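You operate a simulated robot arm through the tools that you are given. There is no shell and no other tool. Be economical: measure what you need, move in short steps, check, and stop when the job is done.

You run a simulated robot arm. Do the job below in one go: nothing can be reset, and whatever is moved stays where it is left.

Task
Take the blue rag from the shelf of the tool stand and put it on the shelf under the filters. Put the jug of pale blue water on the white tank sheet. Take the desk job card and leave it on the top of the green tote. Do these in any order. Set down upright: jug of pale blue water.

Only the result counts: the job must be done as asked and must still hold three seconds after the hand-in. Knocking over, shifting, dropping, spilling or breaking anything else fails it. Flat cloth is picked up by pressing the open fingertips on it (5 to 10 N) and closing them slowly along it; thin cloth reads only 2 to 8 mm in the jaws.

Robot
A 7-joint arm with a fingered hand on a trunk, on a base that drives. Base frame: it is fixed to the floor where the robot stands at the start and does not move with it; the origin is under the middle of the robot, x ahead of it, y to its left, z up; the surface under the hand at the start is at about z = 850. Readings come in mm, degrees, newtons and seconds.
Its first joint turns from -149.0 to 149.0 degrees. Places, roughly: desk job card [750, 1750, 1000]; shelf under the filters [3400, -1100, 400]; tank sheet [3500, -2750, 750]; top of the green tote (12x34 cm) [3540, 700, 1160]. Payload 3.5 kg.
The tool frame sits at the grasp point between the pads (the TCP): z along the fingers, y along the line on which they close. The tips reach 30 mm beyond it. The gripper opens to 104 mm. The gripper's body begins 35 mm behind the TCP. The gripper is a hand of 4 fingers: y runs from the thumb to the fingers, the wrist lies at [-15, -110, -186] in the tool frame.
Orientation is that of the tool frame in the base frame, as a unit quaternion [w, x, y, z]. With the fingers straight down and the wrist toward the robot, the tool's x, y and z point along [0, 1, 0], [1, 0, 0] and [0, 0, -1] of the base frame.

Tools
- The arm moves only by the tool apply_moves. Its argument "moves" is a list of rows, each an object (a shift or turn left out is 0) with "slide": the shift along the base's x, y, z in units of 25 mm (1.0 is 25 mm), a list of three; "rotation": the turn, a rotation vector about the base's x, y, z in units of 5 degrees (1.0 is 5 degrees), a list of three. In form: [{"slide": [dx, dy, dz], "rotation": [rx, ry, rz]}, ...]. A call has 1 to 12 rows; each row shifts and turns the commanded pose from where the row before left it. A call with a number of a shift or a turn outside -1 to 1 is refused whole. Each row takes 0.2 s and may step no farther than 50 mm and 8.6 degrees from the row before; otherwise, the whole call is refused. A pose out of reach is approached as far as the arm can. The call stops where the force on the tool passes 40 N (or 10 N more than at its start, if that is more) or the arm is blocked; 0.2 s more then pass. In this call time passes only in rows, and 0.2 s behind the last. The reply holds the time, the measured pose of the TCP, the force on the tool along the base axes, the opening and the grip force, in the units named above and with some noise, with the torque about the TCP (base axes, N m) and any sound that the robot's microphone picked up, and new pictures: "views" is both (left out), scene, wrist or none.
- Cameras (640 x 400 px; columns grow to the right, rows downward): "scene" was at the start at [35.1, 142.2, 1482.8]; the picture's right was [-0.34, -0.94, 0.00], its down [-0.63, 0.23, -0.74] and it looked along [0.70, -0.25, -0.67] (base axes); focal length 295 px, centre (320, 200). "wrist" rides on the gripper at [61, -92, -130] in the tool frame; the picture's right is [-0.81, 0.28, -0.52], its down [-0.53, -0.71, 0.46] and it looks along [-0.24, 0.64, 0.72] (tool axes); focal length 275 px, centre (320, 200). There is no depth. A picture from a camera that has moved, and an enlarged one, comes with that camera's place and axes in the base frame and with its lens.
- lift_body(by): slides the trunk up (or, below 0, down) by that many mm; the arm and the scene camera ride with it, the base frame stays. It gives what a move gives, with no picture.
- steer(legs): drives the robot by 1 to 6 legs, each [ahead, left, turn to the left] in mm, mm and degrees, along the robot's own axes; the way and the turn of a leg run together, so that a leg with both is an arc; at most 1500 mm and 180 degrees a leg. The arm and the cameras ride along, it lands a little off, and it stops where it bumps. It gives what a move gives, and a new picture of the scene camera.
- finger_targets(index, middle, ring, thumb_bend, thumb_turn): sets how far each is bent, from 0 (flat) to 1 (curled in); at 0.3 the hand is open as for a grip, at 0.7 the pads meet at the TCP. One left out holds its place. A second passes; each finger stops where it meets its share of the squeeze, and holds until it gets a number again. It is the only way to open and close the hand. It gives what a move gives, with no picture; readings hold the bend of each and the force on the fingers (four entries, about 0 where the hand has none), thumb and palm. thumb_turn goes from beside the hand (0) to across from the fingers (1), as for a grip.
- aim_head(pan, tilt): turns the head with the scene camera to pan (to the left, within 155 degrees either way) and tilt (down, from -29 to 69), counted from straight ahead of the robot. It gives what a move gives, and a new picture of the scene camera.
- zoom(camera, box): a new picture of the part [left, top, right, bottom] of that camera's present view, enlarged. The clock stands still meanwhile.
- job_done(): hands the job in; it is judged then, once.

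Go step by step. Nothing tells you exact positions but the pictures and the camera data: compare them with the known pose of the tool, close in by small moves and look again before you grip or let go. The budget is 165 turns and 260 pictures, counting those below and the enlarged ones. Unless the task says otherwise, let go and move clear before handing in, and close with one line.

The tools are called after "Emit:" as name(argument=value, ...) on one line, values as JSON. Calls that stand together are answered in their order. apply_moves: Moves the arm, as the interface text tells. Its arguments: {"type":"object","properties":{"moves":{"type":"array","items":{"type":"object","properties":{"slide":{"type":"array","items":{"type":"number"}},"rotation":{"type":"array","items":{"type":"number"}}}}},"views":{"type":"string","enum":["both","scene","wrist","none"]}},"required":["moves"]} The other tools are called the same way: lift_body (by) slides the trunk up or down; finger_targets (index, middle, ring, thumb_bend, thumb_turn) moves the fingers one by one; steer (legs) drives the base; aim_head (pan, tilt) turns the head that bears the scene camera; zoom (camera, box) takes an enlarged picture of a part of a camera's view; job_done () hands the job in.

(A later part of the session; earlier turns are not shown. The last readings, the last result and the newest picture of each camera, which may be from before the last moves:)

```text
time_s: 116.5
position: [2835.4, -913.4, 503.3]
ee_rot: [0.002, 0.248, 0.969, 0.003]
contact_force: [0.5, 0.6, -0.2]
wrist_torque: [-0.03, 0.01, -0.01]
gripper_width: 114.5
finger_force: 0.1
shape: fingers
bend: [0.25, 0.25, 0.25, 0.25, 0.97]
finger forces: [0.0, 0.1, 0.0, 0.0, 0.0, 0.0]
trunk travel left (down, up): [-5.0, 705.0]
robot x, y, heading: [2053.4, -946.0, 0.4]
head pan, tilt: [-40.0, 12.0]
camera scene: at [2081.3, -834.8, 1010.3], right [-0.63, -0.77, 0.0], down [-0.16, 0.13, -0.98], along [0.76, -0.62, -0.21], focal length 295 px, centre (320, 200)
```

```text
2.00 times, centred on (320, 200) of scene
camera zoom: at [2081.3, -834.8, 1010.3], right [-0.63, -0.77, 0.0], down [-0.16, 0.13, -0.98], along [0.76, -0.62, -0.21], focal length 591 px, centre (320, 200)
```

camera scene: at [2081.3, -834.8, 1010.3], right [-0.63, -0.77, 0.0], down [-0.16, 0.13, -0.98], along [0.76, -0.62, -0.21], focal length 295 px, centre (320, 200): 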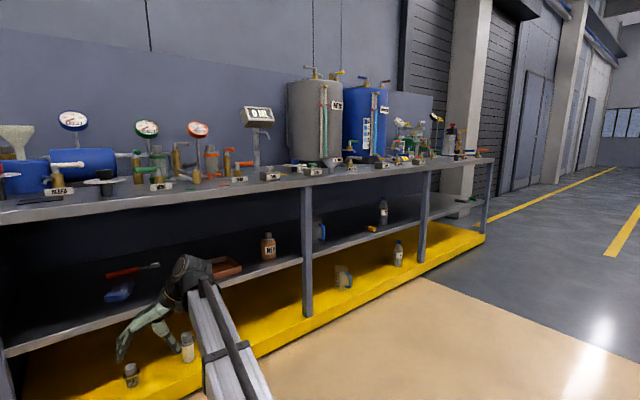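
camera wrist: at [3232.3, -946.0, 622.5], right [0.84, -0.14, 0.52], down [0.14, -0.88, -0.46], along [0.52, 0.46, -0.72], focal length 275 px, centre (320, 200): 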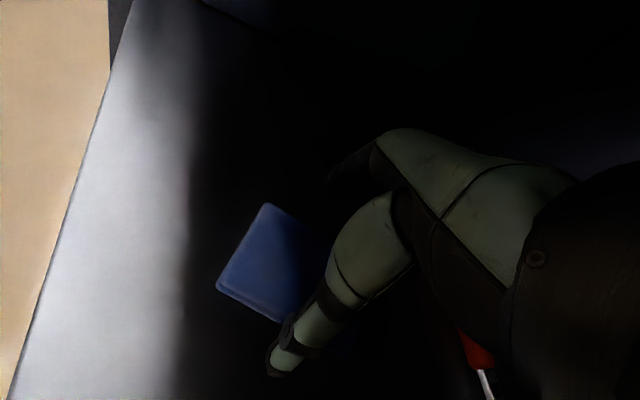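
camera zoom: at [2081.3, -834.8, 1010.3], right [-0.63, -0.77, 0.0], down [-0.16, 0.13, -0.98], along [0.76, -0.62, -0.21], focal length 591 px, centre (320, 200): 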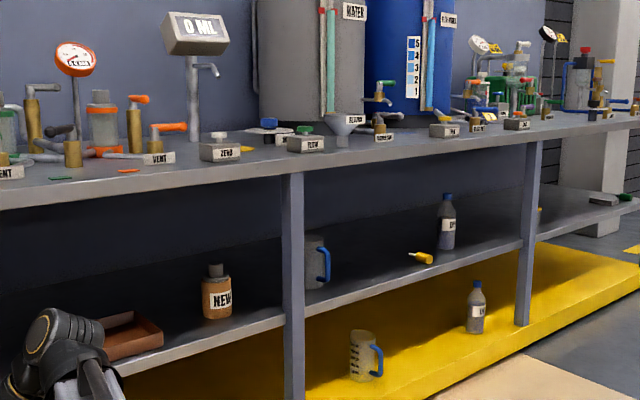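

The rag is clearly on the shelf. Next is the jug, which I'll grip from above across y since its handle points towards −x. I'll raise the trunk, keep the hand's yaw and approach the table from the back-left with heading ≈205°.

Emit:
lift_body(by=400)

Emit:
lift_body(by=220)

Emit:
steer(legs=[[-300, 0, 0], [0, 0, 180], [0, 0, 24.5], [0, -1100, 0]])

Emit:
aim_head(pan=-5, tilt=30)

```text
time_s: 120.3
position: [2835.9, -913.9, 902.9]
ee_rot: [0.001, 0.248, 0.969, 0.003]
contact_force: [0.9, 0.3, 0.8]
wrist_torque: [0.04, -0.02, 0.01]
gripper_width: 114.2
finger_force: 0.1
shape: fingers
bend: [0.25, 0.25, 0.25, 0.25, 0.97]
finger forces: [0.0, 0.1, 0.0, 0.1, 0.0, 0.1]
trunk travel left (down, up): [-405.0, 305.0]
robot x, y, heading: [2057.7, -944.8, 0.5]
head pan, tilt: [-40.0, 12.0]
```

```text
time_s: 122.6
position: [2836.2, -914.4, 1123.2]
ee_rot: [0.0, 0.248, 0.969, 0.003]
contact_force: [0.5, 0.1, 0.3]
wrist_torque: [-0.03, 0.02, 0.0]
gripper_width: 114.2
finger_force: 0.1
shape: fingers
bend: [0.25, 0.25, 0.25, 0.25, 0.97]
finger forces: [0.0, 0.0, 0.1, 0.0, 0.0, 0.0]
trunk travel left (down, up): [-625.0, 85.0]
robot x, y, heading: [2054.5, -944.5, 0.7]
head pan, tilt: [-40.0, 12.0]
```

```text
time_s: 138.4
position: [601.1, -320.3, 1122.8]
ee_rot: [0.004, 0.999, -0.039, -0.001]
contact_force: [0.2, -0.5, -0.4]
wrist_torque: [-0.01, 0.01, 0.0]
gripper_width: 114.2
finger_force: 0.0
shape: fingers
bend: [0.25, 0.25, 0.25, 0.25, 0.97]
finger forces: [0.1, 0.0, 0.0, 0.0, 0.0, 0.1]
trunk travel left (down, up): [-625.0, 85.0]
robot x, y, heading: [1299.2, 27.3, -155.3]
head pan, tilt: [-40.0, 12.0]
camera scene: at [1325.2, -82.4, 1630.3], right [0.26, 0.96, 0.0], down [0.2, -0.05, -0.98], along [-0.94, 0.26, -0.21], focal length 295 px, centre (320, 200)
```

scene: 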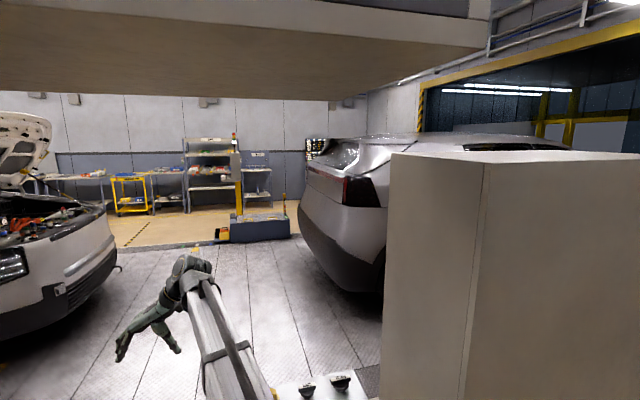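

```text
time_s: 139.4
position: [602.1, -321.5, 1121.8]
ee_rot: [0.004, 0.999, -0.039, -0.001]
contact_force: [-0.7, -0.2, -0.2]
wrist_torque: [0.02, 0.02, 0.0]
gripper_width: 114.4
finger_force: 0.1
shape: fingers
bend: [0.25, 0.25, 0.25, 0.25, 0.97]
finger forces: [0.0, 0.1, 0.1, 0.1, 0.0, 0.0]
trunk travel left (down, up): [-625.0, 85.0]
robot x, y, heading: [1304.2, 28.0, -155.3]
head pan, tilt: [-5.0, 30.0]
camera scene: at [1330.1, -137.6, 1601.3], right [-0.34, 0.94, 0.0], down [0.47, 0.17, -0.87], along [-0.82, -0.29, -0.5], focal length 295 px, centre (320, 200)
```

scene: 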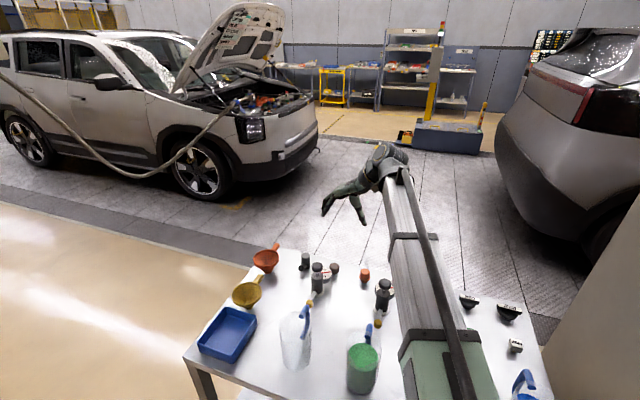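

My added backing leg left the robot closer to the table than planned, but nothing seems touched. I'll raise a bit and back away along the heading to get the hand over the jug.

Emit:
lift_body(by=80)

Emit:
steer(legs=[[-424, 0, 0], [0, -158, 0]])

Emit:
aim_head(pan=5, tilt=35)

Emit:
zoom(camera="wrist", box=[0, 0, 640, 400])

```text
time_s: 140.6
position: [601.5, -322.1, 1202.9]
ee_rot: [0.004, 0.999, -0.039, 0.0]
contact_force: [-0.3, -0.6, -0.5]
wrist_torque: [0.01, -0.01, 0.0]
gripper_width: 114.5
finger_force: 0.0
shape: fingers
bend: [0.25, 0.25, 0.25, 0.25, 0.97]
finger forces: [0.1, 0.0, 0.0, 0.1, 0.0, 0.1]
trunk travel left (down, up): [-705.0, 5.0]
robot x, y, heading: [1302.0, 28.6, -155.3]
head pan, tilt: [-5.0, 30.0]
```

```text
time_s: 144.3
position: [930.8, 6.8, 1203.9]
ee_rot: [0.004, 0.999, -0.039, -0.001]
contact_force: [1.0, -0.3, -0.3]
wrist_torque: [-0.03, 0.01, 0.0]
gripper_width: 114.1
finger_force: 0.1
shape: fingers
bend: [0.25, 0.25, 0.25, 0.25, 0.97]
finger forces: [0.0, 0.0, 0.1, 0.0, 0.1, 0.0]
trunk travel left (down, up): [-705.0, 5.0]
robot x, y, heading: [1629.6, 353.4, -154.9]
head pan, tilt: [-5.0, 30.0]
camera scene: at [1658.3, 192.2, 1681.4], right [-0.34, 0.94, 0.0], down [0.47, 0.17, -0.87], along [-0.81, -0.3, -0.5], focal length 295 px, centre (320, 200)
```

scene: 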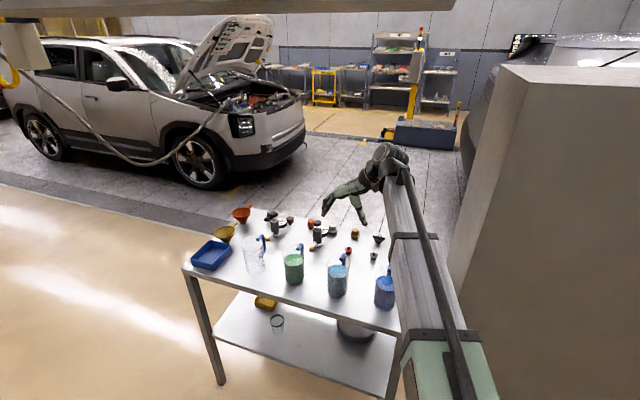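

```text
time_s: 145.0
position: [932.2, 5.8, 1204.4]
ee_rot: [0.003, 0.999, -0.039, 0.0]
contact_force: [0.7, -0.8, 0.5]
wrist_torque: [0.01, 0.02, 0.0]
gripper_width: 114.3
finger_force: 0.1
shape: fingers
bend: [0.25, 0.25, 0.25, 0.25, 0.97]
finger forces: [0.0, 0.0, 0.0, 0.1, 0.1, 0.0]
trunk travel left (down, up): [-705.0, 5.0]
robot x, y, heading: [1629.8, 356.9, -155.2]
head pan, tilt: [5.0, 35.0]
camera scene: at [1667.6, 177.8, 1673.5], right [-0.5, 0.87, 0.0], down [0.5, 0.29, -0.82], along [-0.71, -0.41, -0.57], focal length 295 px, centre (320, 200)
```

scene: 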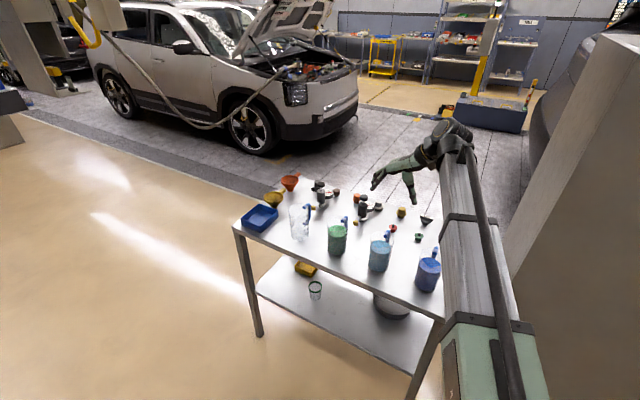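

```text
1.00 times, centred on (320, 200) of wrist (not enlarged: the box is as wide or as high as the picture)
camera zoom: at [999.9, 93.0, 1332.6], right [-0.83, -0.21, 0.52], down [-0.48, 0.75, -0.46], along [-0.29, -0.63, -0.72], focal length 275 px, centre (320, 200)
```

zoom: 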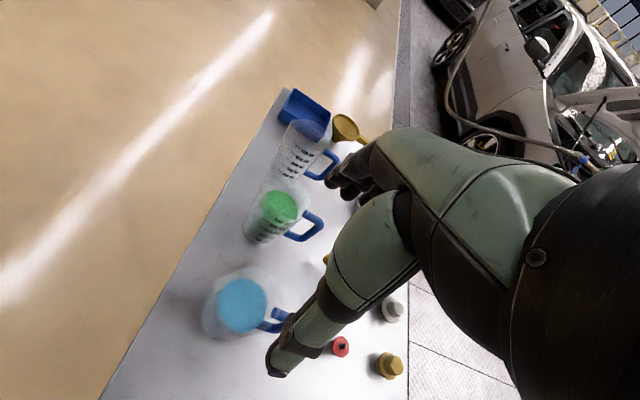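

All the jugs are upright. The pale blue one is at about (912,-11), with its handle towards −x. I'll shift over it and lower to above the rim.

Emit:
apply_moves(moves=[{"slide": [-0.8, -0.7, 0]}], views="none")

Emit:
lift_body(by=-145)

Emit:
zoom(camera="wrist", box=[0, 0, 640, 400])

Emit:
zoom(camera="scene", box=[280, 110, 520, 260])

```text
time_s: 145.4
position: [910.9, -11.2, 1202.4]
ee_rot: [0.003, 0.999, -0.038, 0.0]
contact_force: [0.1, 1.5, -0.5]
wrist_torque: [0.01, 0.01, -0.03]
gripper_width: 114.1
finger_force: 0.1
shape: fingers
bend: [0.25, 0.25, 0.25, 0.25, 0.97]
finger forces: [0.0, 0.0, 0.0, 0.0, 0.0, 0.0]
trunk travel left (down, up): [-705.0, 5.0]
robot x, y, heading: [1629.4, 354.3, -154.7]
head pan, tilt: [5.0, 35.0]
```

```text
time_s: 147.1
position: [911.7, -11.3, 1057.6]
ee_rot: [0.004, 0.999, -0.038, 0.0]
contact_force: [1.0, -1.0, 0.1]
wrist_torque: [0.04, -0.01, -0.01]
gripper_width: 114.3
finger_force: 0.0
shape: fingers
bend: [0.25, 0.25, 0.25, 0.25, 0.97]
finger forces: [0.0, 0.0, 0.1, 0.1, 0.1, 0.0]
trunk travel left (down, up): [-560.0, 150.0]
robot x, y, heading: [1631.4, 357.5, -154.8]
head pan, tilt: [5.0, 35.0]
```

```text
1.00 times, centred on (320, 200) of wrist (not enlarged: the box is as wide or as high as the picture)
camera zoom: at [980.7, 76.3, 1187.9], right [-0.83, -0.21, 0.52], down [-0.48, 0.75, -0.46], along [-0.29, -0.63, -0.72], focal length 275 px, centre (320, 200)
```

zoom: 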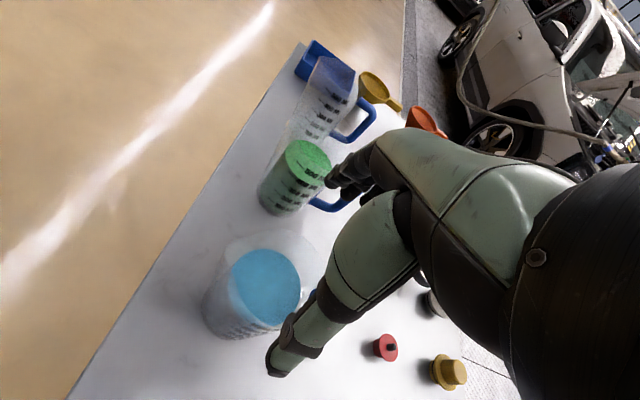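

```text
2.67 times, centred on (400, 185) of scene
camera zoom: at [1667.8, 177.6, 1528.5], right [-0.5, 0.87, 0.0], down [0.5, 0.29, -0.82], along [-0.71, -0.41, -0.57], focal length 788 px, centre (107, 240)
```

zoom: 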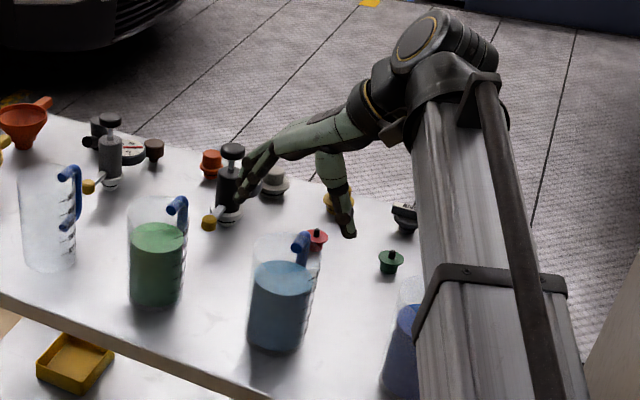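

The jug axis is about (908,-14), with the rim at z≈995. I'll centre over it and lower so the fingers straddle the top.

Emit:
apply_moves(moves=[{"slide": [-0.15, -0.12, -0.3]}, {"slide": [0, 0, -0.7]}, {"slide": [0, 0, -0.7]}], views="wrist")

Emit:
zoom(camera="scene", box=[320, 150, 480, 250])

```text
time_s: 147.9
position: [907.3, -12.6, 1014.7]
ee_rot: [0.003, 0.999, -0.038, 0.0]
contact_force: [0.6, 0.3, -0.4]
wrist_torque: [-0.01, 0.01, 0.01]
gripper_width: 114.2
finger_force: 0.2
shape: fingers
bend: [0.25, 0.25, 0.25, 0.25, 0.97]
finger forces: [0.0, 0.0, 0.0, 0.0, 0.0, 0.0]
trunk travel left (down, up): [-560.0, 150.0]
robot x, y, heading: [1630.8, 352.9, -155.1]
head pan, tilt: [5.0, 35.0]
camera wrist: at [976.8, 73.9, 1145.5], right [-0.83, -0.21, 0.52], down [-0.48, 0.75, -0.46], along [-0.29, -0.63, -0.72], focal length 275 px, centre (320, 200)
```

wrist: 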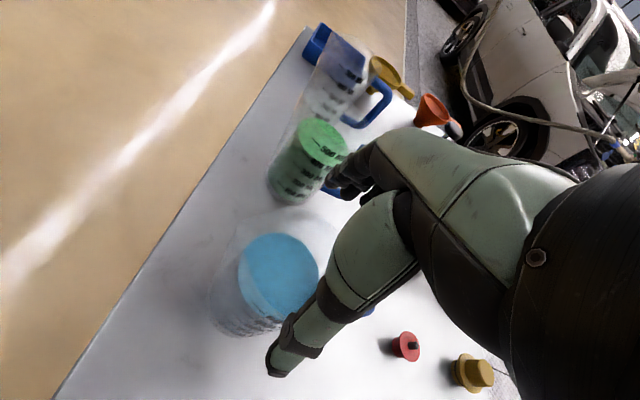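

```text
4.00 times, centred on (400, 200) of scene
camera zoom: at [1667.6, 177.6, 1528.4], right [-0.5, 0.87, 0.0], down [0.5, 0.29, -0.82], along [-0.71, -0.41, -0.57], focal length 1182 px, centre (0, 200)
```

zoom: 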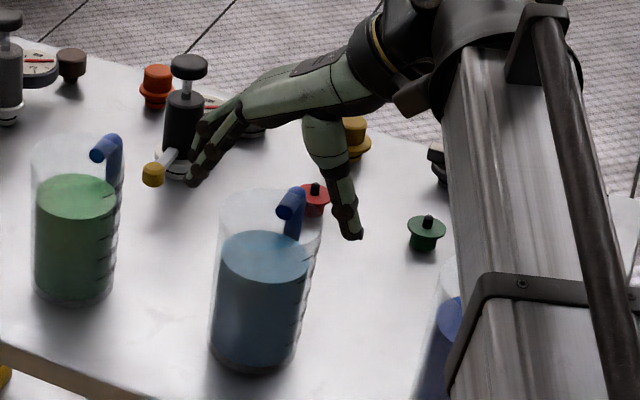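

The fingers straddle the rim well. I'll lower 45 mm.

Emit:
apply_moves(moves=[{"slide": [0, 0, -0.6]}, {"slide": [0, 0, -0.6]}, {"slide": [0, 0, -0.6]}], views="wrist")

Emit:
zoom(camera="scene", box=[320, 150, 480, 250])

```text
time_s: 148.7
position: [908.3, -13.5, 970.4]
ee_rot: [0.003, 0.999, -0.038, -0.001]
contact_force: [0.1, 0.4, 0.9]
wrist_torque: [0.01, 0.0, 0.01]
gripper_width: 114.7
finger_force: 0.2
shape: fingers
bend: [0.25, 0.25, 0.25, 0.25, 0.97]
finger forces: [0.0, 0.0, 0.0, 0.0, 0.4, 0.1]
trunk travel left (down, up): [-560.0, 150.0]
robot x, y, heading: [1629.3, 360.0, -155.1]
head pan, tilt: [5.0, 35.0]
camera wrist: at [977.0, 73.4, 1100.2], right [-0.83, -0.21, 0.52], down [-0.48, 0.75, -0.46], along [-0.29, -0.63, -0.72], focal length 275 px, centre (320, 200)
```

wrist: 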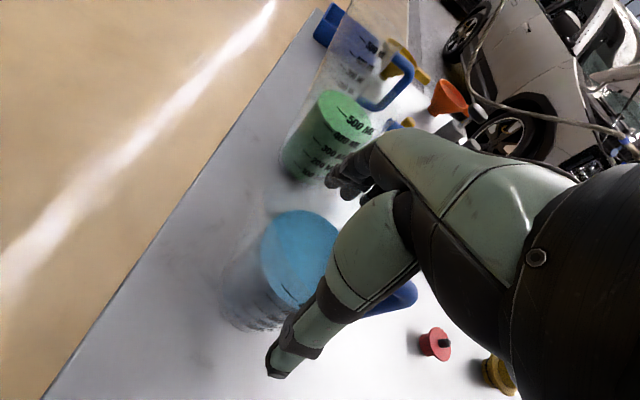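

```text
4.00 times, centred on (400, 200) of scene
camera zoom: at [1667.8, 177.7, 1528.5], right [-0.5, 0.87, 0.0], down [0.5, 0.29, -0.82], along [-0.71, -0.41, -0.57], focal length 1182 px, centre (0, 200)
```

zoom: 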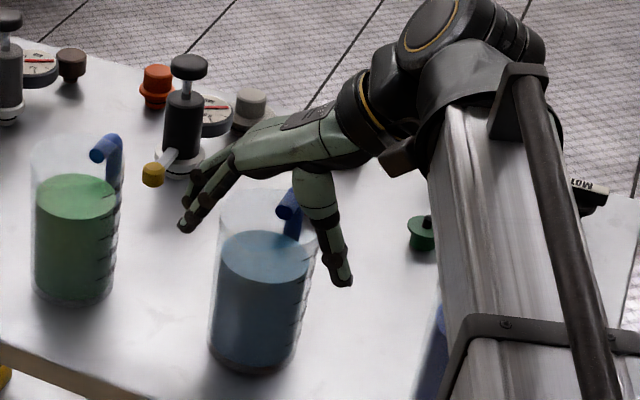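

It's well centred. I'll close gradually.

Emit:
finger_targets(index=0.34, middle=0.34, ring=0.34, thumb_bend=0.34)

Emit:
finger_targets(index=0.4, middle=0.4, ring=0.4, thumb_bend=0.4)

Emit:
zoom(camera="scene", box=[320, 150, 480, 250])

```text
time_s: 149.7
position: [909.5, -13.4, 970.6]
ee_rot: [0.004, 0.999, -0.038, 0.001]
contact_force: [-0.6, 0.9, 1.8]
wrist_torque: [-0.04, 0.0, 0.03]
gripper_width: 101.3
finger_force: 4.4
shape: fingers
bend: [0.31, 0.34, 0.34, 0.32, 0.97]
finger forces: [4.7, 0.1, 0.0, 0.0, 5.0, 0.0]
trunk travel left (down, up): [-560.0, 150.0]
robot x, y, heading: [1629.8, 353.8, -155.2]
head pan, tilt: [5.0, 35.0]
```

```text
time_s: 150.7
position: [908.7, -13.1, 971.0]
ee_rot: [0.003, 0.999, -0.038, 0.0]
contact_force: [-0.9, 1.1, 3.7]
wrist_torque: [-0.15, 0.0, -0.02]
gripper_width: 96.1
finger_force: 10.8
shape: fingers
bend: [0.32, 0.4, 0.4, 0.35, 0.97]
finger forces: [10.5, 0.1, 0.1, 0.1, 11.0, 0.1]
trunk travel left (down, up): [-560.0, 150.0]
robot x, y, heading: [1631.4, 355.2, -155.2]
head pan, tilt: [5.0, 35.0]
```

```text
4.00 times, centred on (400, 200) of scene
camera zoom: at [1668.0, 177.8, 1528.5], right [-0.5, 0.87, 0.0], down [0.5, 0.29, -0.82], along [-0.71, -0.41, -0.57], focal length 1182 px, centre (0, 200)
```

zoom: 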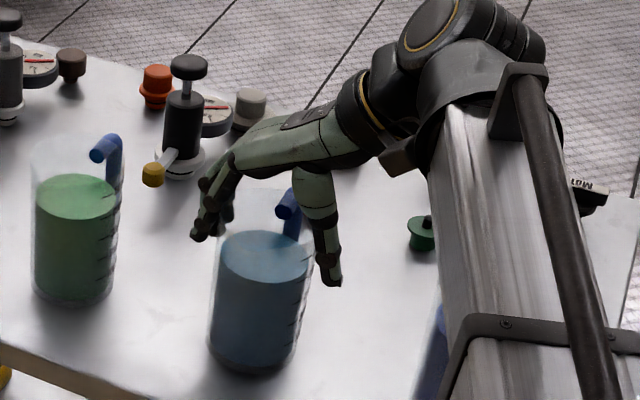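

The index and thumb are pinching at the jug's centre, but the other two fingers fall on the −x side. I'll open a little, shift 12 mm to +x and re-close so the middle finger helps.

Emit:
finger_targets(index=0.25, middle=0.25, ring=0.25, thumb_bend=0.25)

Emit:
apply_moves(moves=[{"slide": [0.25, 0, -0.12]}, {"slide": [0.25, 0, -0.12]}], views="none")

Emit:
finger_targets(index=0.4, middle=0.4, ring=0.4, thumb_bend=0.4)

Emit:
finger_targets(index=0.5, middle=0.5, ring=0.5, thumb_bend=0.5)

Emit:
zoom(camera="scene", box=[320, 150, 480, 250])

Emit:
zoom(camera="wrist", box=[160, 150, 480, 350])

```text
time_s: 151.7
position: [907.6, -14.2, 970.8]
ee_rot: [0.003, 0.999, -0.039, 0.001]
contact_force: [0.4, 0.4, 0.1]
wrist_torque: [0.01, 0.04, 0.02]
gripper_width: 114.9
finger_force: 0.1
shape: fingers
bend: [0.25, 0.25, 0.25, 0.25, 0.97]
finger forces: [0.0, 0.0, 0.1, 0.0, 0.1, 0.0]
trunk travel left (down, up): [-560.0, 150.0]
robot x, y, heading: [1629.4, 355.4, -154.9]
head pan, tilt: [5.0, 35.0]
```

```text
time_s: 152.3
position: [921.2, -13.6, 964.9]
ee_rot: [0.004, 0.999, -0.038, 0.0]
contact_force: [0.0, 0.6, 0.7]
wrist_torque: [0.01, 0.03, 0.01]
gripper_width: 114.0
finger_force: 0.1
shape: fingers
bend: [0.25, 0.25, 0.25, 0.25, 0.97]
finger forces: [0.0, 0.0, 0.0, 0.1, 0.0, 0.0]
trunk travel left (down, up): [-560.0, 150.0]
robot x, y, heading: [1636.6, 356.3, -155.0]
head pan, tilt: [5.0, 35.0]
```

```text
time_s: 153.3
position: [921.0, -13.7, 964.9]
ee_rot: [0.004, 0.999, -0.039, -0.001]
contact_force: [0.4, -1.6, 2.3]
wrist_torque: [-0.08, 0.04, -0.02]
gripper_width: 91.0
finger_force: 8.3
shape: fingers
bend: [0.34, 0.4, 0.4, 0.37, 0.97]
finger forces: [9.5, 0.0, 0.0, 0.0, 7.2, 0.0]
trunk travel left (down, up): [-560.0, 150.0]
robot x, y, heading: [1629.7, 359.1, -154.9]
head pan, tilt: [5.0, 35.0]
```

```text
time_s: 154.3
position: [919.6, -14.8, 965.2]
ee_rot: [0.003, 0.999, -0.039, 0.001]
contact_force: [-0.4, -2.3, 4.7]
wrist_torque: [-0.49, 0.06, 0.03]
gripper_width: 81.9
finger_force: 21.3
shape: fingers
bend: [0.35, 0.44, 0.46, 0.44, 0.96]
finger forces: [12.4, 5.5, 3.4, 0.1, 20.5, 0.0]
trunk travel left (down, up): [-560.0, 150.0]
robot x, y, heading: [1631.5, 356.2, -155.1]
head pan, tilt: [5.0, 35.0]
```

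```text
4.00 times, centred on (400, 200) of scene
camera zoom: at [1668.1, 177.7, 1528.4], right [-0.5, 0.87, 0.0], down [0.5, 0.29, -0.82], along [-0.71, -0.41, -0.57], focal length 1182 px, centre (0, 200)
```

zoom: 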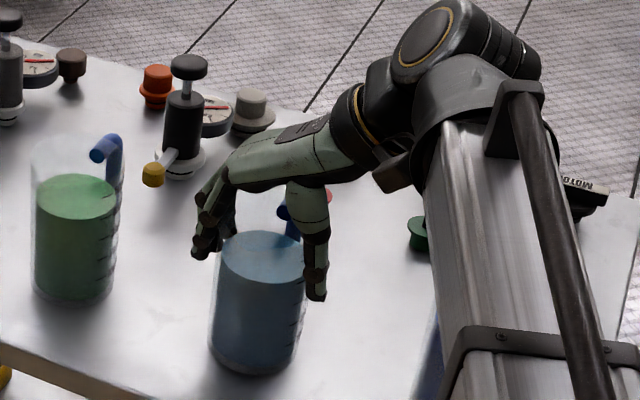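

```text
2.00 times, centred on (320, 250) of wrist
camera zoom: at [989.7, 73.8, 1095.4], right [-0.83, -0.21, 0.52], down [-0.48, 0.75, -0.46], along [-0.29, -0.63, -0.72], focal length 551 px, centre (320, 100)
```

zoom: 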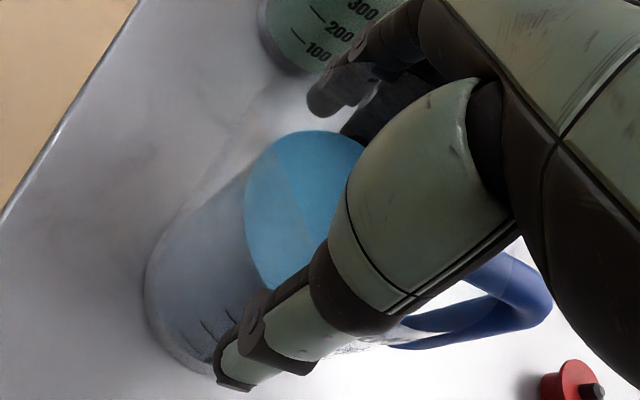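

All the fingers now hold the jug. I'll squeeze a bit more and lift a little.

Emit:
finger_targets(index=0.62, middle=0.62, ring=0.6, thumb_bend=0.62)

Emit:
apply_moves(moves=[{"slide": [0, 0, 0.15]}, {"slide": [0, 0, 0.25]}, {"slide": [0, 0, 0.25]}, {"slide": [0, 0, 0.25]}], views="both")

Emit:
zoom(camera="scene", box=[320, 150, 480, 250])

```text
time_s: 155.3
position: [920.2, -13.5, 965.3]
ee_rot: [0.004, 0.999, -0.039, -0.001]
contact_force: [1.1, -4.0, 5.1]
wrist_torque: [-0.66, 0.15, 0.1]
gripper_width: 72.9
finger_force: 27.3
shape: fingers
bend: [0.34, 0.44, 0.46, 0.54, 0.96]
finger forces: [13.4, 7.3, 7.2, 0.1, 26.8, 0.0]
trunk travel left (down, up): [-560.0, 150.0]
robot x, y, heading: [1631.8, 355.9, -155.3]
head pan, tilt: [5.0, 35.0]
```

```text
time_s: 156.3
position: [919.2, -15.2, 986.1]
ee_rot: [0.002, 0.999, -0.038, 0.0]
contact_force: [0.3, 0.7, -4.7]
wrist_torque: [-0.02, -0.07, -0.02]
gripper_width: 71.6
finger_force: 24.3
shape: fingers
bend: [0.35, 0.45, 0.47, 0.54, 0.95]
finger forces: [10.5, 6.5, 6.8, 0.1, 24.8, 0.0]
trunk travel left (down, up): [-560.0, 150.0]
robot x, y, heading: [1629.9, 356.4, -155.0]
head pan, tilt: [5.0, 35.0]
camera scene: at [1667.3, 177.4, 1528.4], right [-0.5, 0.87, 0.0], down [0.5, 0.29, -0.82], along [-0.71, -0.41, -0.57], focal length 295 px, centre (320, 200)
camera wrist: at [988.8, 73.3, 1116.4], right [-0.83, -0.21, 0.52], down [-0.48, 0.75, -0.46], along [-0.29, -0.63, -0.72], focal length 275 px, centre (320, 200)
```

scene: 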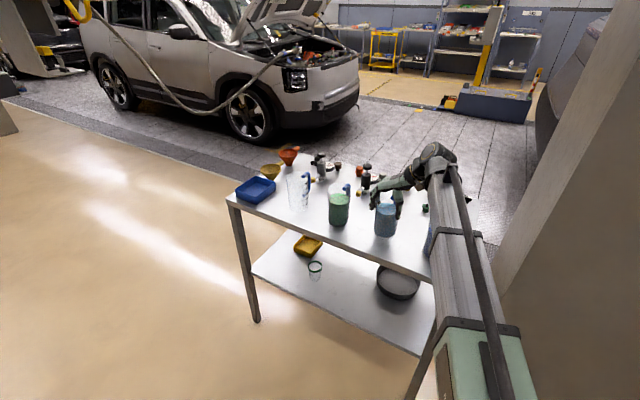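
wrist: 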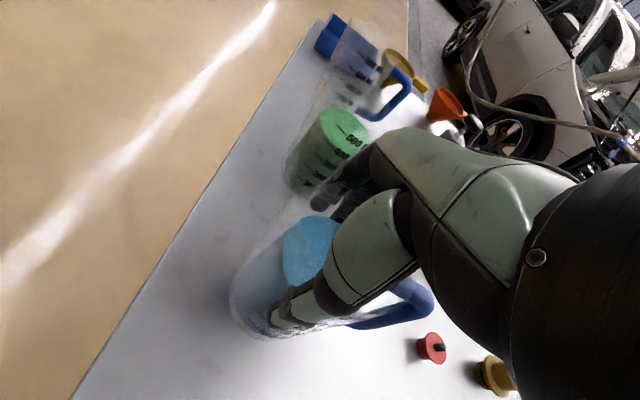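

```text
4.00 times, centred on (400, 200) of scene
camera zoom: at [1667.3, 177.4, 1528.4], right [-0.5, 0.87, 0.0], down [0.5, 0.29, -0.82], along [-0.71, -0.41, -0.57], focal length 1182 px, centre (0, 200)
```

zoom: 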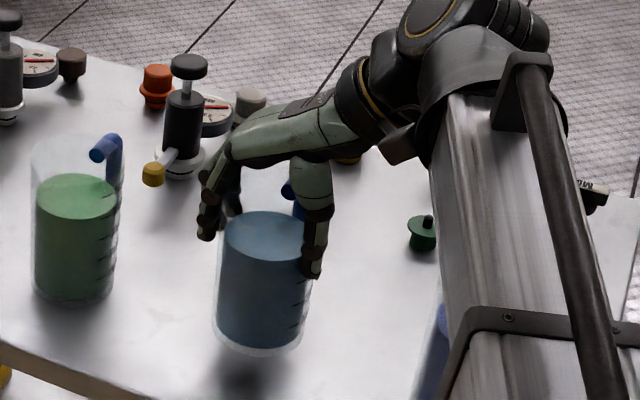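

The jug is lifted at about 0.5 kg and upright. I'll raise it clear of the other jugs and back off.

Emit:
lift_body(by=140)

Emit:
steer(legs=[[-350, 0, 0]])

Emit:
zoom(camera="wrist", box=[160, 150, 480, 350])

```text
time_s: 158.0
position: [920.2, -13.3, 1127.1]
ee_rot: [0.003, 0.999, -0.039, 0.0]
contact_force: [0.2, -0.5, -5.5]
wrist_torque: [0.03, -0.06, -0.01]
gripper_width: 71.4
finger_force: 24.4
shape: fingers
bend: [0.35, 0.45, 0.47, 0.54, 0.95]
finger forces: [10.5, 6.6, 7.0, 0.0, 24.6, 0.0]
trunk travel left (down, up): [-700.0, 10.0]
robot x, y, heading: [1630.6, 359.0, -155.3]
head pan, tilt: [5.0, 35.0]
```

```text
time_s: 160.2
position: [1240.9, 134.5, 1127.0]
ee_rot: [0.004, 0.999, -0.038, -0.001]
contact_force: [-0.5, 0.5, -5.4]
wrist_torque: [0.0, -0.05, -0.01]
gripper_width: 71.5
finger_force: 24.2
shape: fingers
bend: [0.35, 0.45, 0.47, 0.54, 0.95]
finger forces: [10.4, 6.6, 6.8, 0.0, 24.7, 0.1]
trunk travel left (down, up): [-700.0, 10.0]
robot x, y, heading: [1950.7, 508.1, -155.2]
head pan, tilt: [5.0, 35.0]
camera scene: at [1988.2, 326.3, 1668.4], right [-0.5, 0.87, 0.0], down [0.5, 0.29, -0.82], along [-0.71, -0.41, -0.57], focal length 295 px, centre (320, 200)
```

scene: 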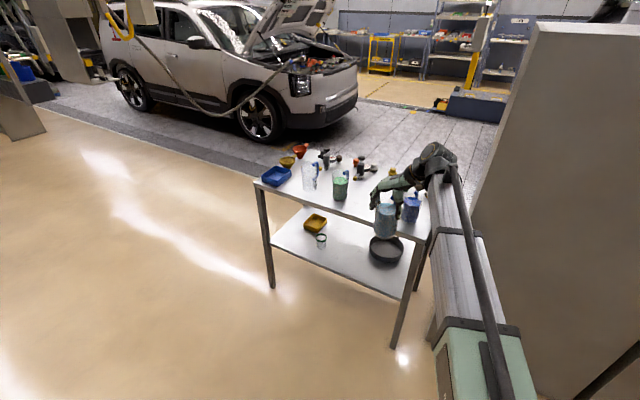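

```text
2.00 times, centred on (320, 250) of wrist
camera zoom: at [1309.5, 222.5, 1257.0], right [-0.83, -0.21, 0.52], down [-0.48, 0.75, -0.46], along [-0.29, -0.63, -0.72], focal length 551 px, centre (320, 100)
```

zoom: 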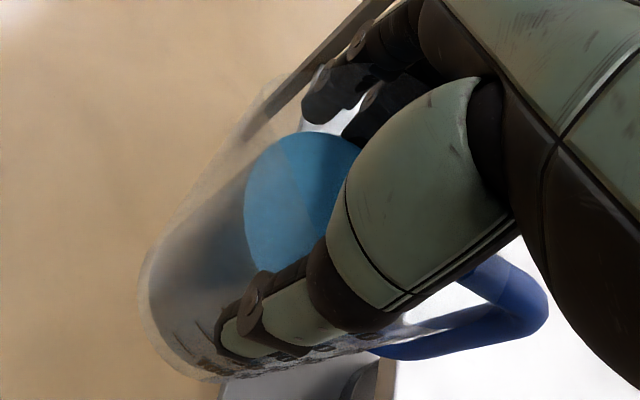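

The jug is held stably. I'll turn to face the bench and slide right toward the tank area at y≈-2700.

Emit:
steer(legs=[[0, 0, 155.2], [0, -1500, 0], [0, -1500, 0]])

Emit:
aim_head(pan=-5, tilt=25)

Emit:
zoom(camera="scene", box=[160, 50, 480, 250])

```text
time_s: 180.9
position: [2788.2, -2396.8, 1127.3]
ee_rot: [0.0, 0.242, 0.97, 0.003]
contact_force: [-0.4, -0.7, -4.8]
wrist_torque: [0.03, 0.06, -0.02]
gripper_width: 69.6
finger_force: 21.8
shape: fingers
bend: [0.36, 0.45, 0.47, 0.54, 0.95]
finger forces: [9.6, 6.0, 6.6, 0.0, 21.9, 0.1]
trunk travel left (down, up): [-700.0, 10.0]
robot x, y, heading: [1987.1, -2448.1, 1.5]
head pan, tilt: [5.0, 35.0]
camera scene: at [2028.4, -2271.4, 1668.4], right [0.11, -0.99, 0.0], down [-0.57, -0.06, -0.82], along [0.81, 0.09, -0.57], focal length 295 px, centre (320, 200)
```

scene: 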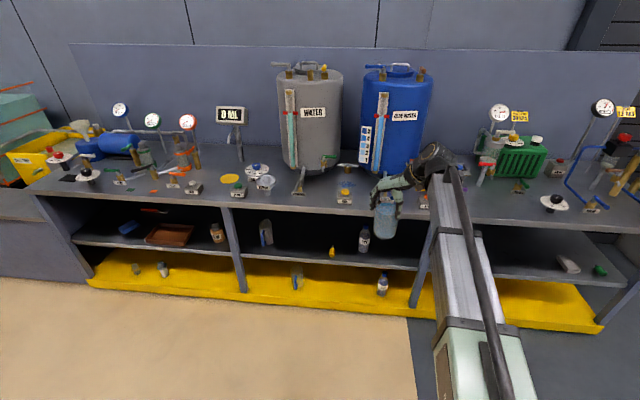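

```text
time_s: 181.6
position: [2786.5, -2397.6, 1126.3]
ee_rot: [0.0, 0.243, 0.97, 0.003]
contact_force: [0.5, 0.6, -5.2]
wrist_torque: [0.03, 0.08, -0.03]
gripper_width: 69.5
finger_force: 22.4
shape: fingers
bend: [0.36, 0.45, 0.47, 0.54, 0.95]
finger forces: [9.6, 6.1, 6.6, 0.1, 21.8, 0.0]
trunk travel left (down, up): [-700.0, 10.0]
robot x, y, heading: [1986.5, -2450.3, 1.2]
head pan, tilt: [-5.0, 25.0]
camera scene: at [2032.8, -2286.7, 1684.1], right [-0.07, -1.0, 0.0], down [-0.42, 0.03, -0.91], along [0.9, -0.06, -0.42], focal length 295 px, centre (320, 200)
```

scene: 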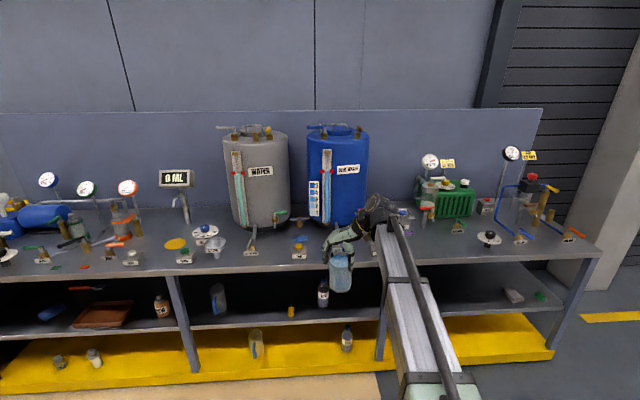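

```text
2.00 times, centred on (320, 150) of scene
camera zoom: at [2032.8, -2286.7, 1684.1], right [-0.07, -1.0, 0.0], down [-0.42, 0.03, -0.91], along [0.9, -0.06, -0.42], focal length 591 px, centre (320, 300)
```

zoom: 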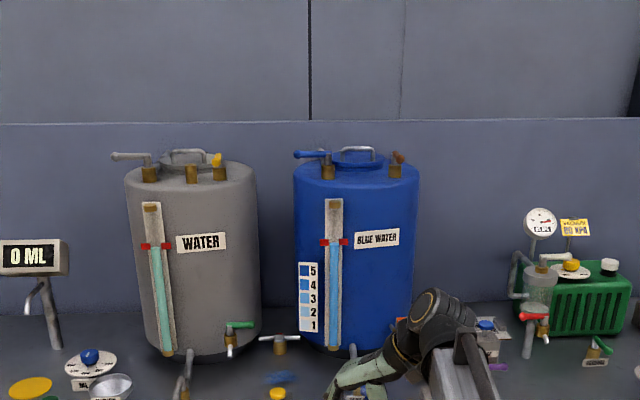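

The arm hides the spot near (3500,-2750). I'll slide right so I can look at it from the other side.

Emit:
steer(legs=[[0, -750, 0]])

Emit:
aim_head(pan=12, tilt=30)

Emit:
zoom(camera="scene", box=[160, 80, 400, 230])

```text
time_s: 185.6
position: [2802.1, -3135.3, 1126.1]
ee_rot: [0.0, 0.243, 0.97, 0.003]
contact_force: [-0.2, -0.4, -4.9]
wrist_torque: [0.05, 0.03, 0.03]
gripper_width: 69.6
finger_force: 21.7
shape: fingers
bend: [0.36, 0.45, 0.47, 0.54, 0.95]
finger forces: [9.6, 6.1, 6.6, 0.0, 21.8, 0.0]
trunk travel left (down, up): [-700.0, 10.0]
robot x, y, heading: [2003.1, -3187.5, 1.2]
head pan, tilt: [-5.0, 25.0]
camera scene: at [2048.5, -3025.4, 1684.2], right [-0.07, -1.0, 0.0], down [-0.42, 0.03, -0.91], along [0.9, -0.06, -0.42], focal length 295 px, centre (320, 200)
```

scene: 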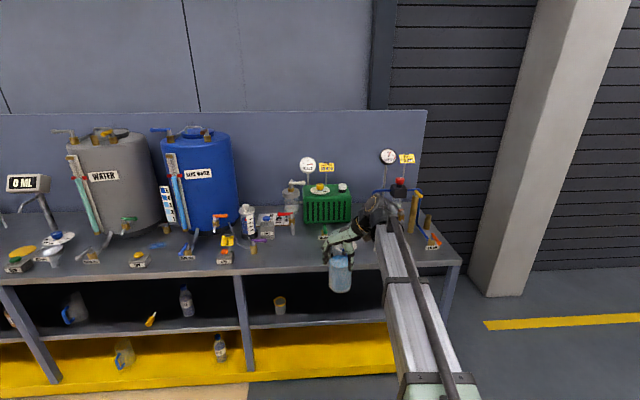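

```text
time_s: 186.4
position: [2801.9, -3135.0, 1126.6]
ee_rot: [0.001, 0.244, 0.97, 0.002]
contact_force: [0.3, -0.5, -5.0]
wrist_torque: [0.08, 0.05, -0.01]
gripper_width: 69.5
finger_force: 22.3
shape: fingers
bend: [0.36, 0.45, 0.48, 0.54, 0.95]
finger forces: [9.6, 6.2, 6.6, 0.1, 21.7, 0.1]
trunk travel left (down, up): [-700.0, 10.0]
robot x, y, heading: [2002.0, -3189.3, 1.4]
head pan, tilt: [12.0, 30.0]
camera scene: at [2044.6, -2998.1, 1676.2], right [0.23, -0.97, 0.0], down [-0.49, -0.11, -0.87], along [0.84, 0.2, -0.5], focal length 295 px, centre (320, 200)
```

scene: 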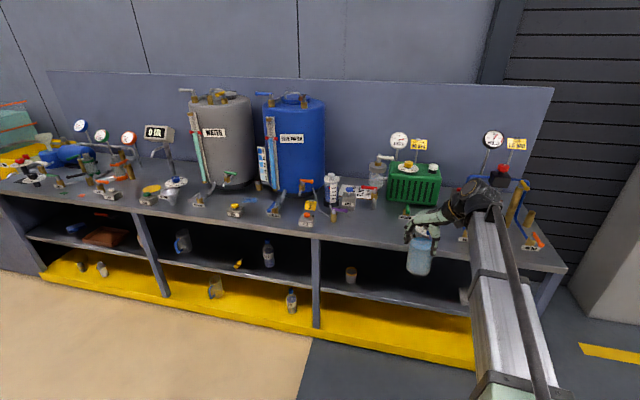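

```text
2.67 times, centred on (280, 155) of scene
camera zoom: at [2044.6, -2998.1, 1676.2], right [0.23, -0.97, 0.0], down [-0.49, -0.11, -0.87], along [0.84, 0.2, -0.5], focal length 788 px, centre (427, 320)
```

zoom: 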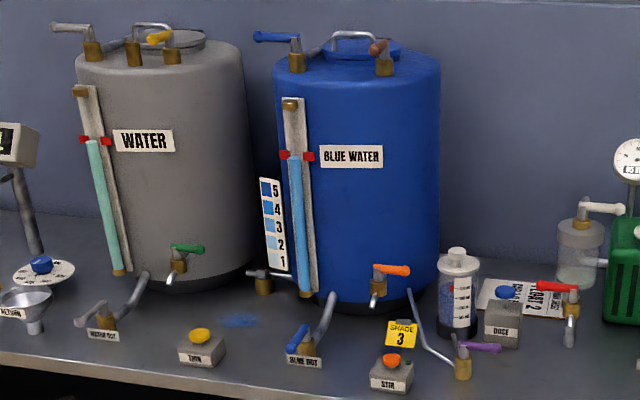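

There's a white sheet lying flat right of the blue tank, behind the DOSE block. I'll zoom in.

Emit:
zoom(camera="scene", box=[310, 160, 420, 230])

Emit:
aim_head(pan=20, tilt=30)

Emit:
zoom(camera="scene", box=[350, 150, 460, 220])

```text
5.71 times, centred on (365, 195) of scene
camera zoom: at [2044.6, -2998.1, 1676.2], right [0.23, -0.97, 0.0], down [-0.49, -0.11, -0.87], along [0.84, 0.2, -0.5], focal length 1688 px, centre (63, 229)
```

zoom: 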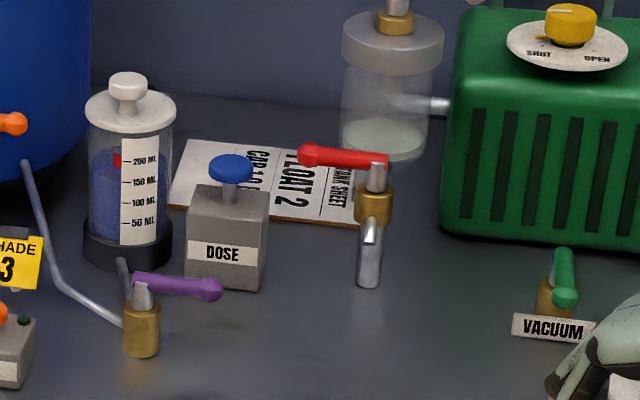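

```text
time_s: 187.1
position: [2802.5, -3135.4, 1126.6]
ee_rot: [0.001, 0.243, 0.97, 0.002]
contact_force: [0.1, -0.1, -4.2]
wrist_torque: [0.04, 0.04, 0.01]
gripper_width: 69.8
finger_force: 21.7
shape: fingers
bend: [0.36, 0.45, 0.48, 0.54, 0.95]
finger forces: [9.6, 6.1, 6.6, 0.0, 21.8, 0.0]
trunk travel left (down, up): [-700.0, 10.0]
robot x, y, heading: [2005.4, -3190.2, 1.0]
head pan, tilt: [20.0, 30.0]
camera scene: at [2040.9, -2986.1, 1676.2], right [0.36, -0.93, 0.0], down [-0.47, -0.18, -0.87], along [0.81, 0.31, -0.5], focal length 295 px, centre (320, 200)
```

scene: 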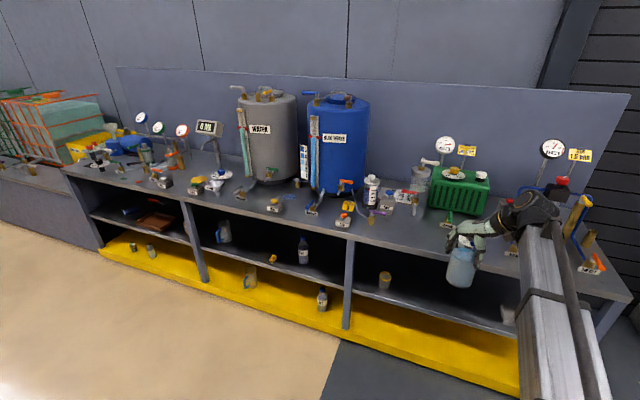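

```text
5.71 times, centred on (405, 185) of scene
camera zoom: at [2040.9, -2986.1, 1676.2], right [0.36, -0.93, 0.0], down [-0.47, -0.18, -0.87], along [0.81, 0.31, -0.5], focal length 1688 px, centre (-166, 286)
```

zoom: 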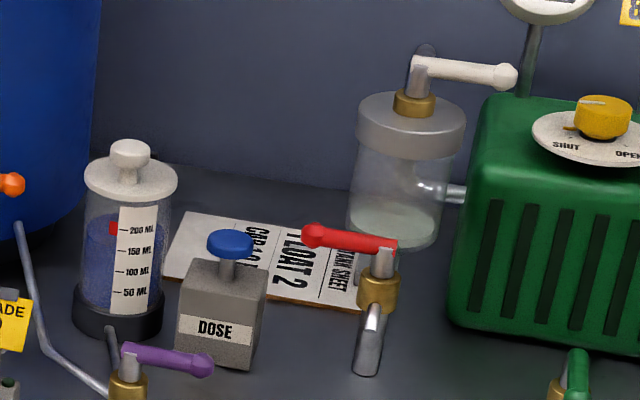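

The sheet is labelled TANK SHEET, centred near (3665,-2843) on the bench at z≈800. The DOSE knob stands in front, with the red valve and a jar to the right. Before approaching I need to know how big the robot's base is.

Emit:
aim_head(pan=50, tilt=69)

Emit:
aim_head(pan=0, tilt=69)

```text
time_s: 188.2
position: [2803.1, -3135.0, 1125.7]
ee_rot: [0.001, 0.243, 0.97, 0.002]
contact_force: [0.4, -0.4, -5.2]
wrist_torque: [0.0, 0.05, 0.0]
gripper_width: 69.3
finger_force: 21.8
shape: fingers
bend: [0.36, 0.45, 0.48, 0.54, 0.95]
finger forces: [9.5, 6.0, 6.6, 0.0, 21.8, 0.0]
trunk travel left (down, up): [-700.0, 10.0]
robot x, y, heading: [2003.8, -3185.9, 1.0]
head pan, tilt: [50.0, 68.8]
camera scene: at [1991.6, -2975.1, 1624.8], right [0.78, -0.63, 0.0], down [-0.58, -0.73, -0.36], along [0.23, 0.28, -0.93], focal length 295 px, centre (320, 200)
```

scene: 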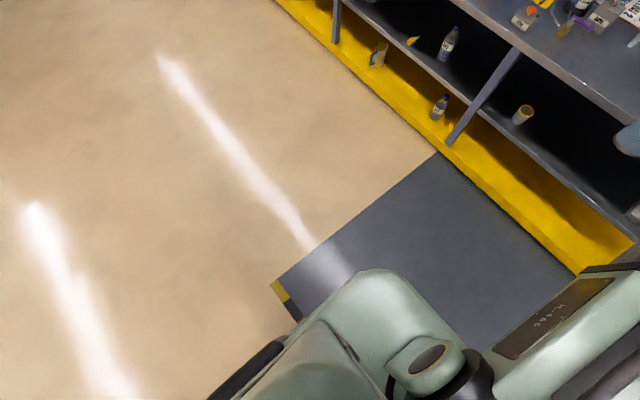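

```text
time_s: 189.3
position: [2801.7, -3135.4, 1125.8]
ee_rot: [0.001, 0.243, 0.97, 0.003]
contact_force: [-0.1, -0.6, -5.6]
wrist_torque: [0.06, 0.07, 0.0]
gripper_width: 69.6
finger_force: 21.8
shape: fingers
bend: [0.36, 0.45, 0.48, 0.54, 0.95]
finger forces: [9.5, 6.1, 6.5, 0.0, 21.8, 0.0]
trunk travel left (down, up): [-700.0, 10.0]
robot x, y, heading: [2001.7, -3187.4, 1.2]
head pan, tilt: [0.0, 68.8]
camera scene: at [2012.4, -3017.5, 1624.7], right [0.02, -1.0, 0.0], down [-0.93, -0.02, -0.36], along [0.36, 0.01, -0.93], focal length 295 px, centre (320, 200)
```

scene: 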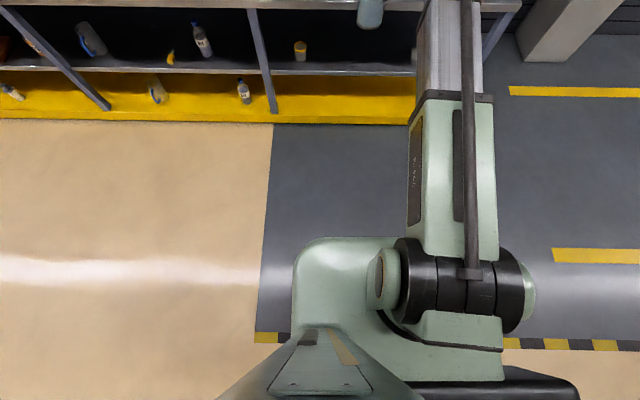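

The base extends at most about 418 mm ahead, so I'll keep the robot at x ≤ 2760 and extend the arm about 100 mm. I'll do that in the open, then line up on the sheet.

Emit:
apply_moves(moves=[{"slide": [0.5, 0, 0]}, {"slide": [0.5, 0, 0]}, {"slide": [0.6, 0, 0]}, {"slide": [0.6, 0, 0]}, {"slide": [0.6, 0, 0]}, {"slide": [0.6, 0, 0]}, {"slide": [0.5, 0, 0]}], views="none")

Emit:
steer(legs=[[0, 290, 0], [400, 0, 0]])

Emit:
aim_head(pan=-2, tilt=33)

Emit:
zoom(camera="scene", box=[240, 60, 480, 210])

```text
time_s: 190.9
position: [2899.4, -3133.9, 1125.5]
ee_rot: [0.001, 0.243, 0.97, 0.003]
contact_force: [1.1, 0.0, -5.6]
wrist_torque: [0.06, 0.07, -0.02]
gripper_width: 69.6
finger_force: 21.2
shape: fingers
bend: [0.36, 0.45, 0.48, 0.54, 0.95]
finger forces: [9.4, 6.1, 6.7, 0.0, 21.7, 0.0]
trunk travel left (down, up): [-700.0, 10.0]
robot x, y, heading: [2007.1, -3187.5, 1.1]
head pan, tilt: [0.0, 68.8]
```

```text
time_s: 195.0
position: [3287.7, -2849.6, 1124.6]
ee_rot: [0.001, 0.249, 0.969, 0.002]
contact_force: [-0.2, 0.5, -5.0]
wrist_torque: [0.0, 0.06, 0.0]
gripper_width: 69.5
finger_force: 21.8
shape: fingers
bend: [0.37, 0.45, 0.48, 0.54, 0.95]
finger forces: [9.4, 6.3, 6.7, 0.0, 21.7, 0.1]
trunk travel left (down, up): [-700.0, 10.0]
robot x, y, heading: [2391.3, -2893.9, 0.5]
head pan, tilt: [0.0, 68.8]
camera scene: at [2402.8, -2721.9, 1624.7], right [0.01, -1.0, 0.0], down [-0.93, -0.01, -0.36], along [0.36, 0.0, -0.93], focal length 295 px, centre (320, 200)
```

scene: 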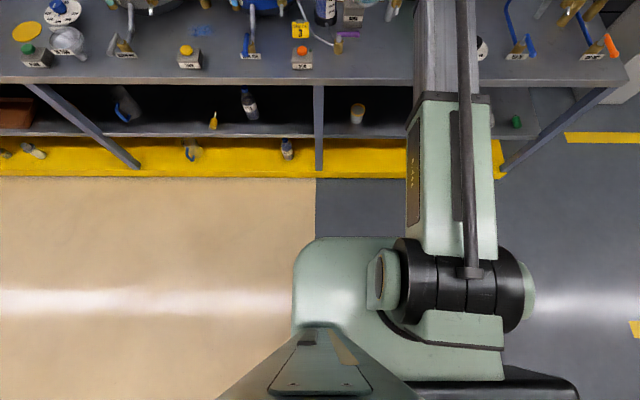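

```text
time_s: 196.0
position: [3286.3, -2849.4, 1126.1]
ee_rot: [0.001, 0.25, 0.968, 0.003]
contact_force: [-0.5, 0.4, -4.7]
wrist_torque: [0.04, 0.07, 0.02]
gripper_width: 69.8
finger_force: 21.3
shape: fingers
bend: [0.37, 0.45, 0.48, 0.54, 0.95]
finger forces: [9.5, 6.2, 6.6, 0.1, 21.7, 0.0]
trunk travel left (down, up): [-700.0, 10.0]
robot x, y, heading: [2386.9, -2890.5, 0.4]
head pan, tilt: [-2.0, 33.0]
camera scene: at [2434.9, -2724.7, 1671.4], right [-0.03, -1.0, 0.0], down [-0.55, 0.01, -0.84], along [0.84, -0.02, -0.55], focal length 295 px, centre (320, 200)
```

scene: 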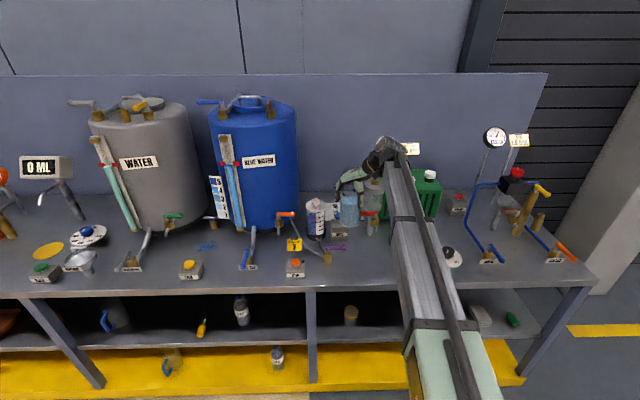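

```text
2.67 times, centred on (360, 135) of scene
camera zoom: at [2434.9, -2724.7, 1671.4], right [-0.03, -1.0, 0.0], down [-0.55, 0.01, -0.84], along [0.84, -0.02, -0.55], focal length 788 px, centre (213, 373)
```

zoom: 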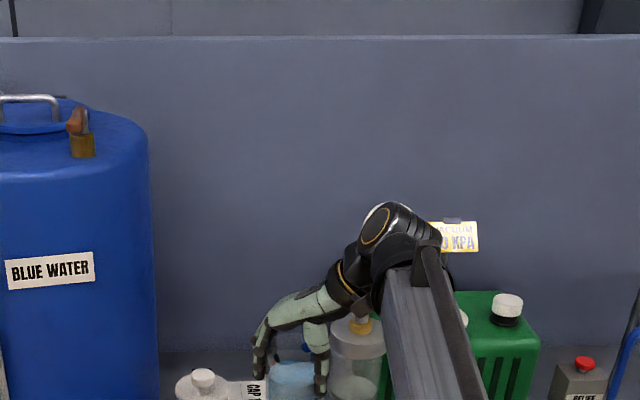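

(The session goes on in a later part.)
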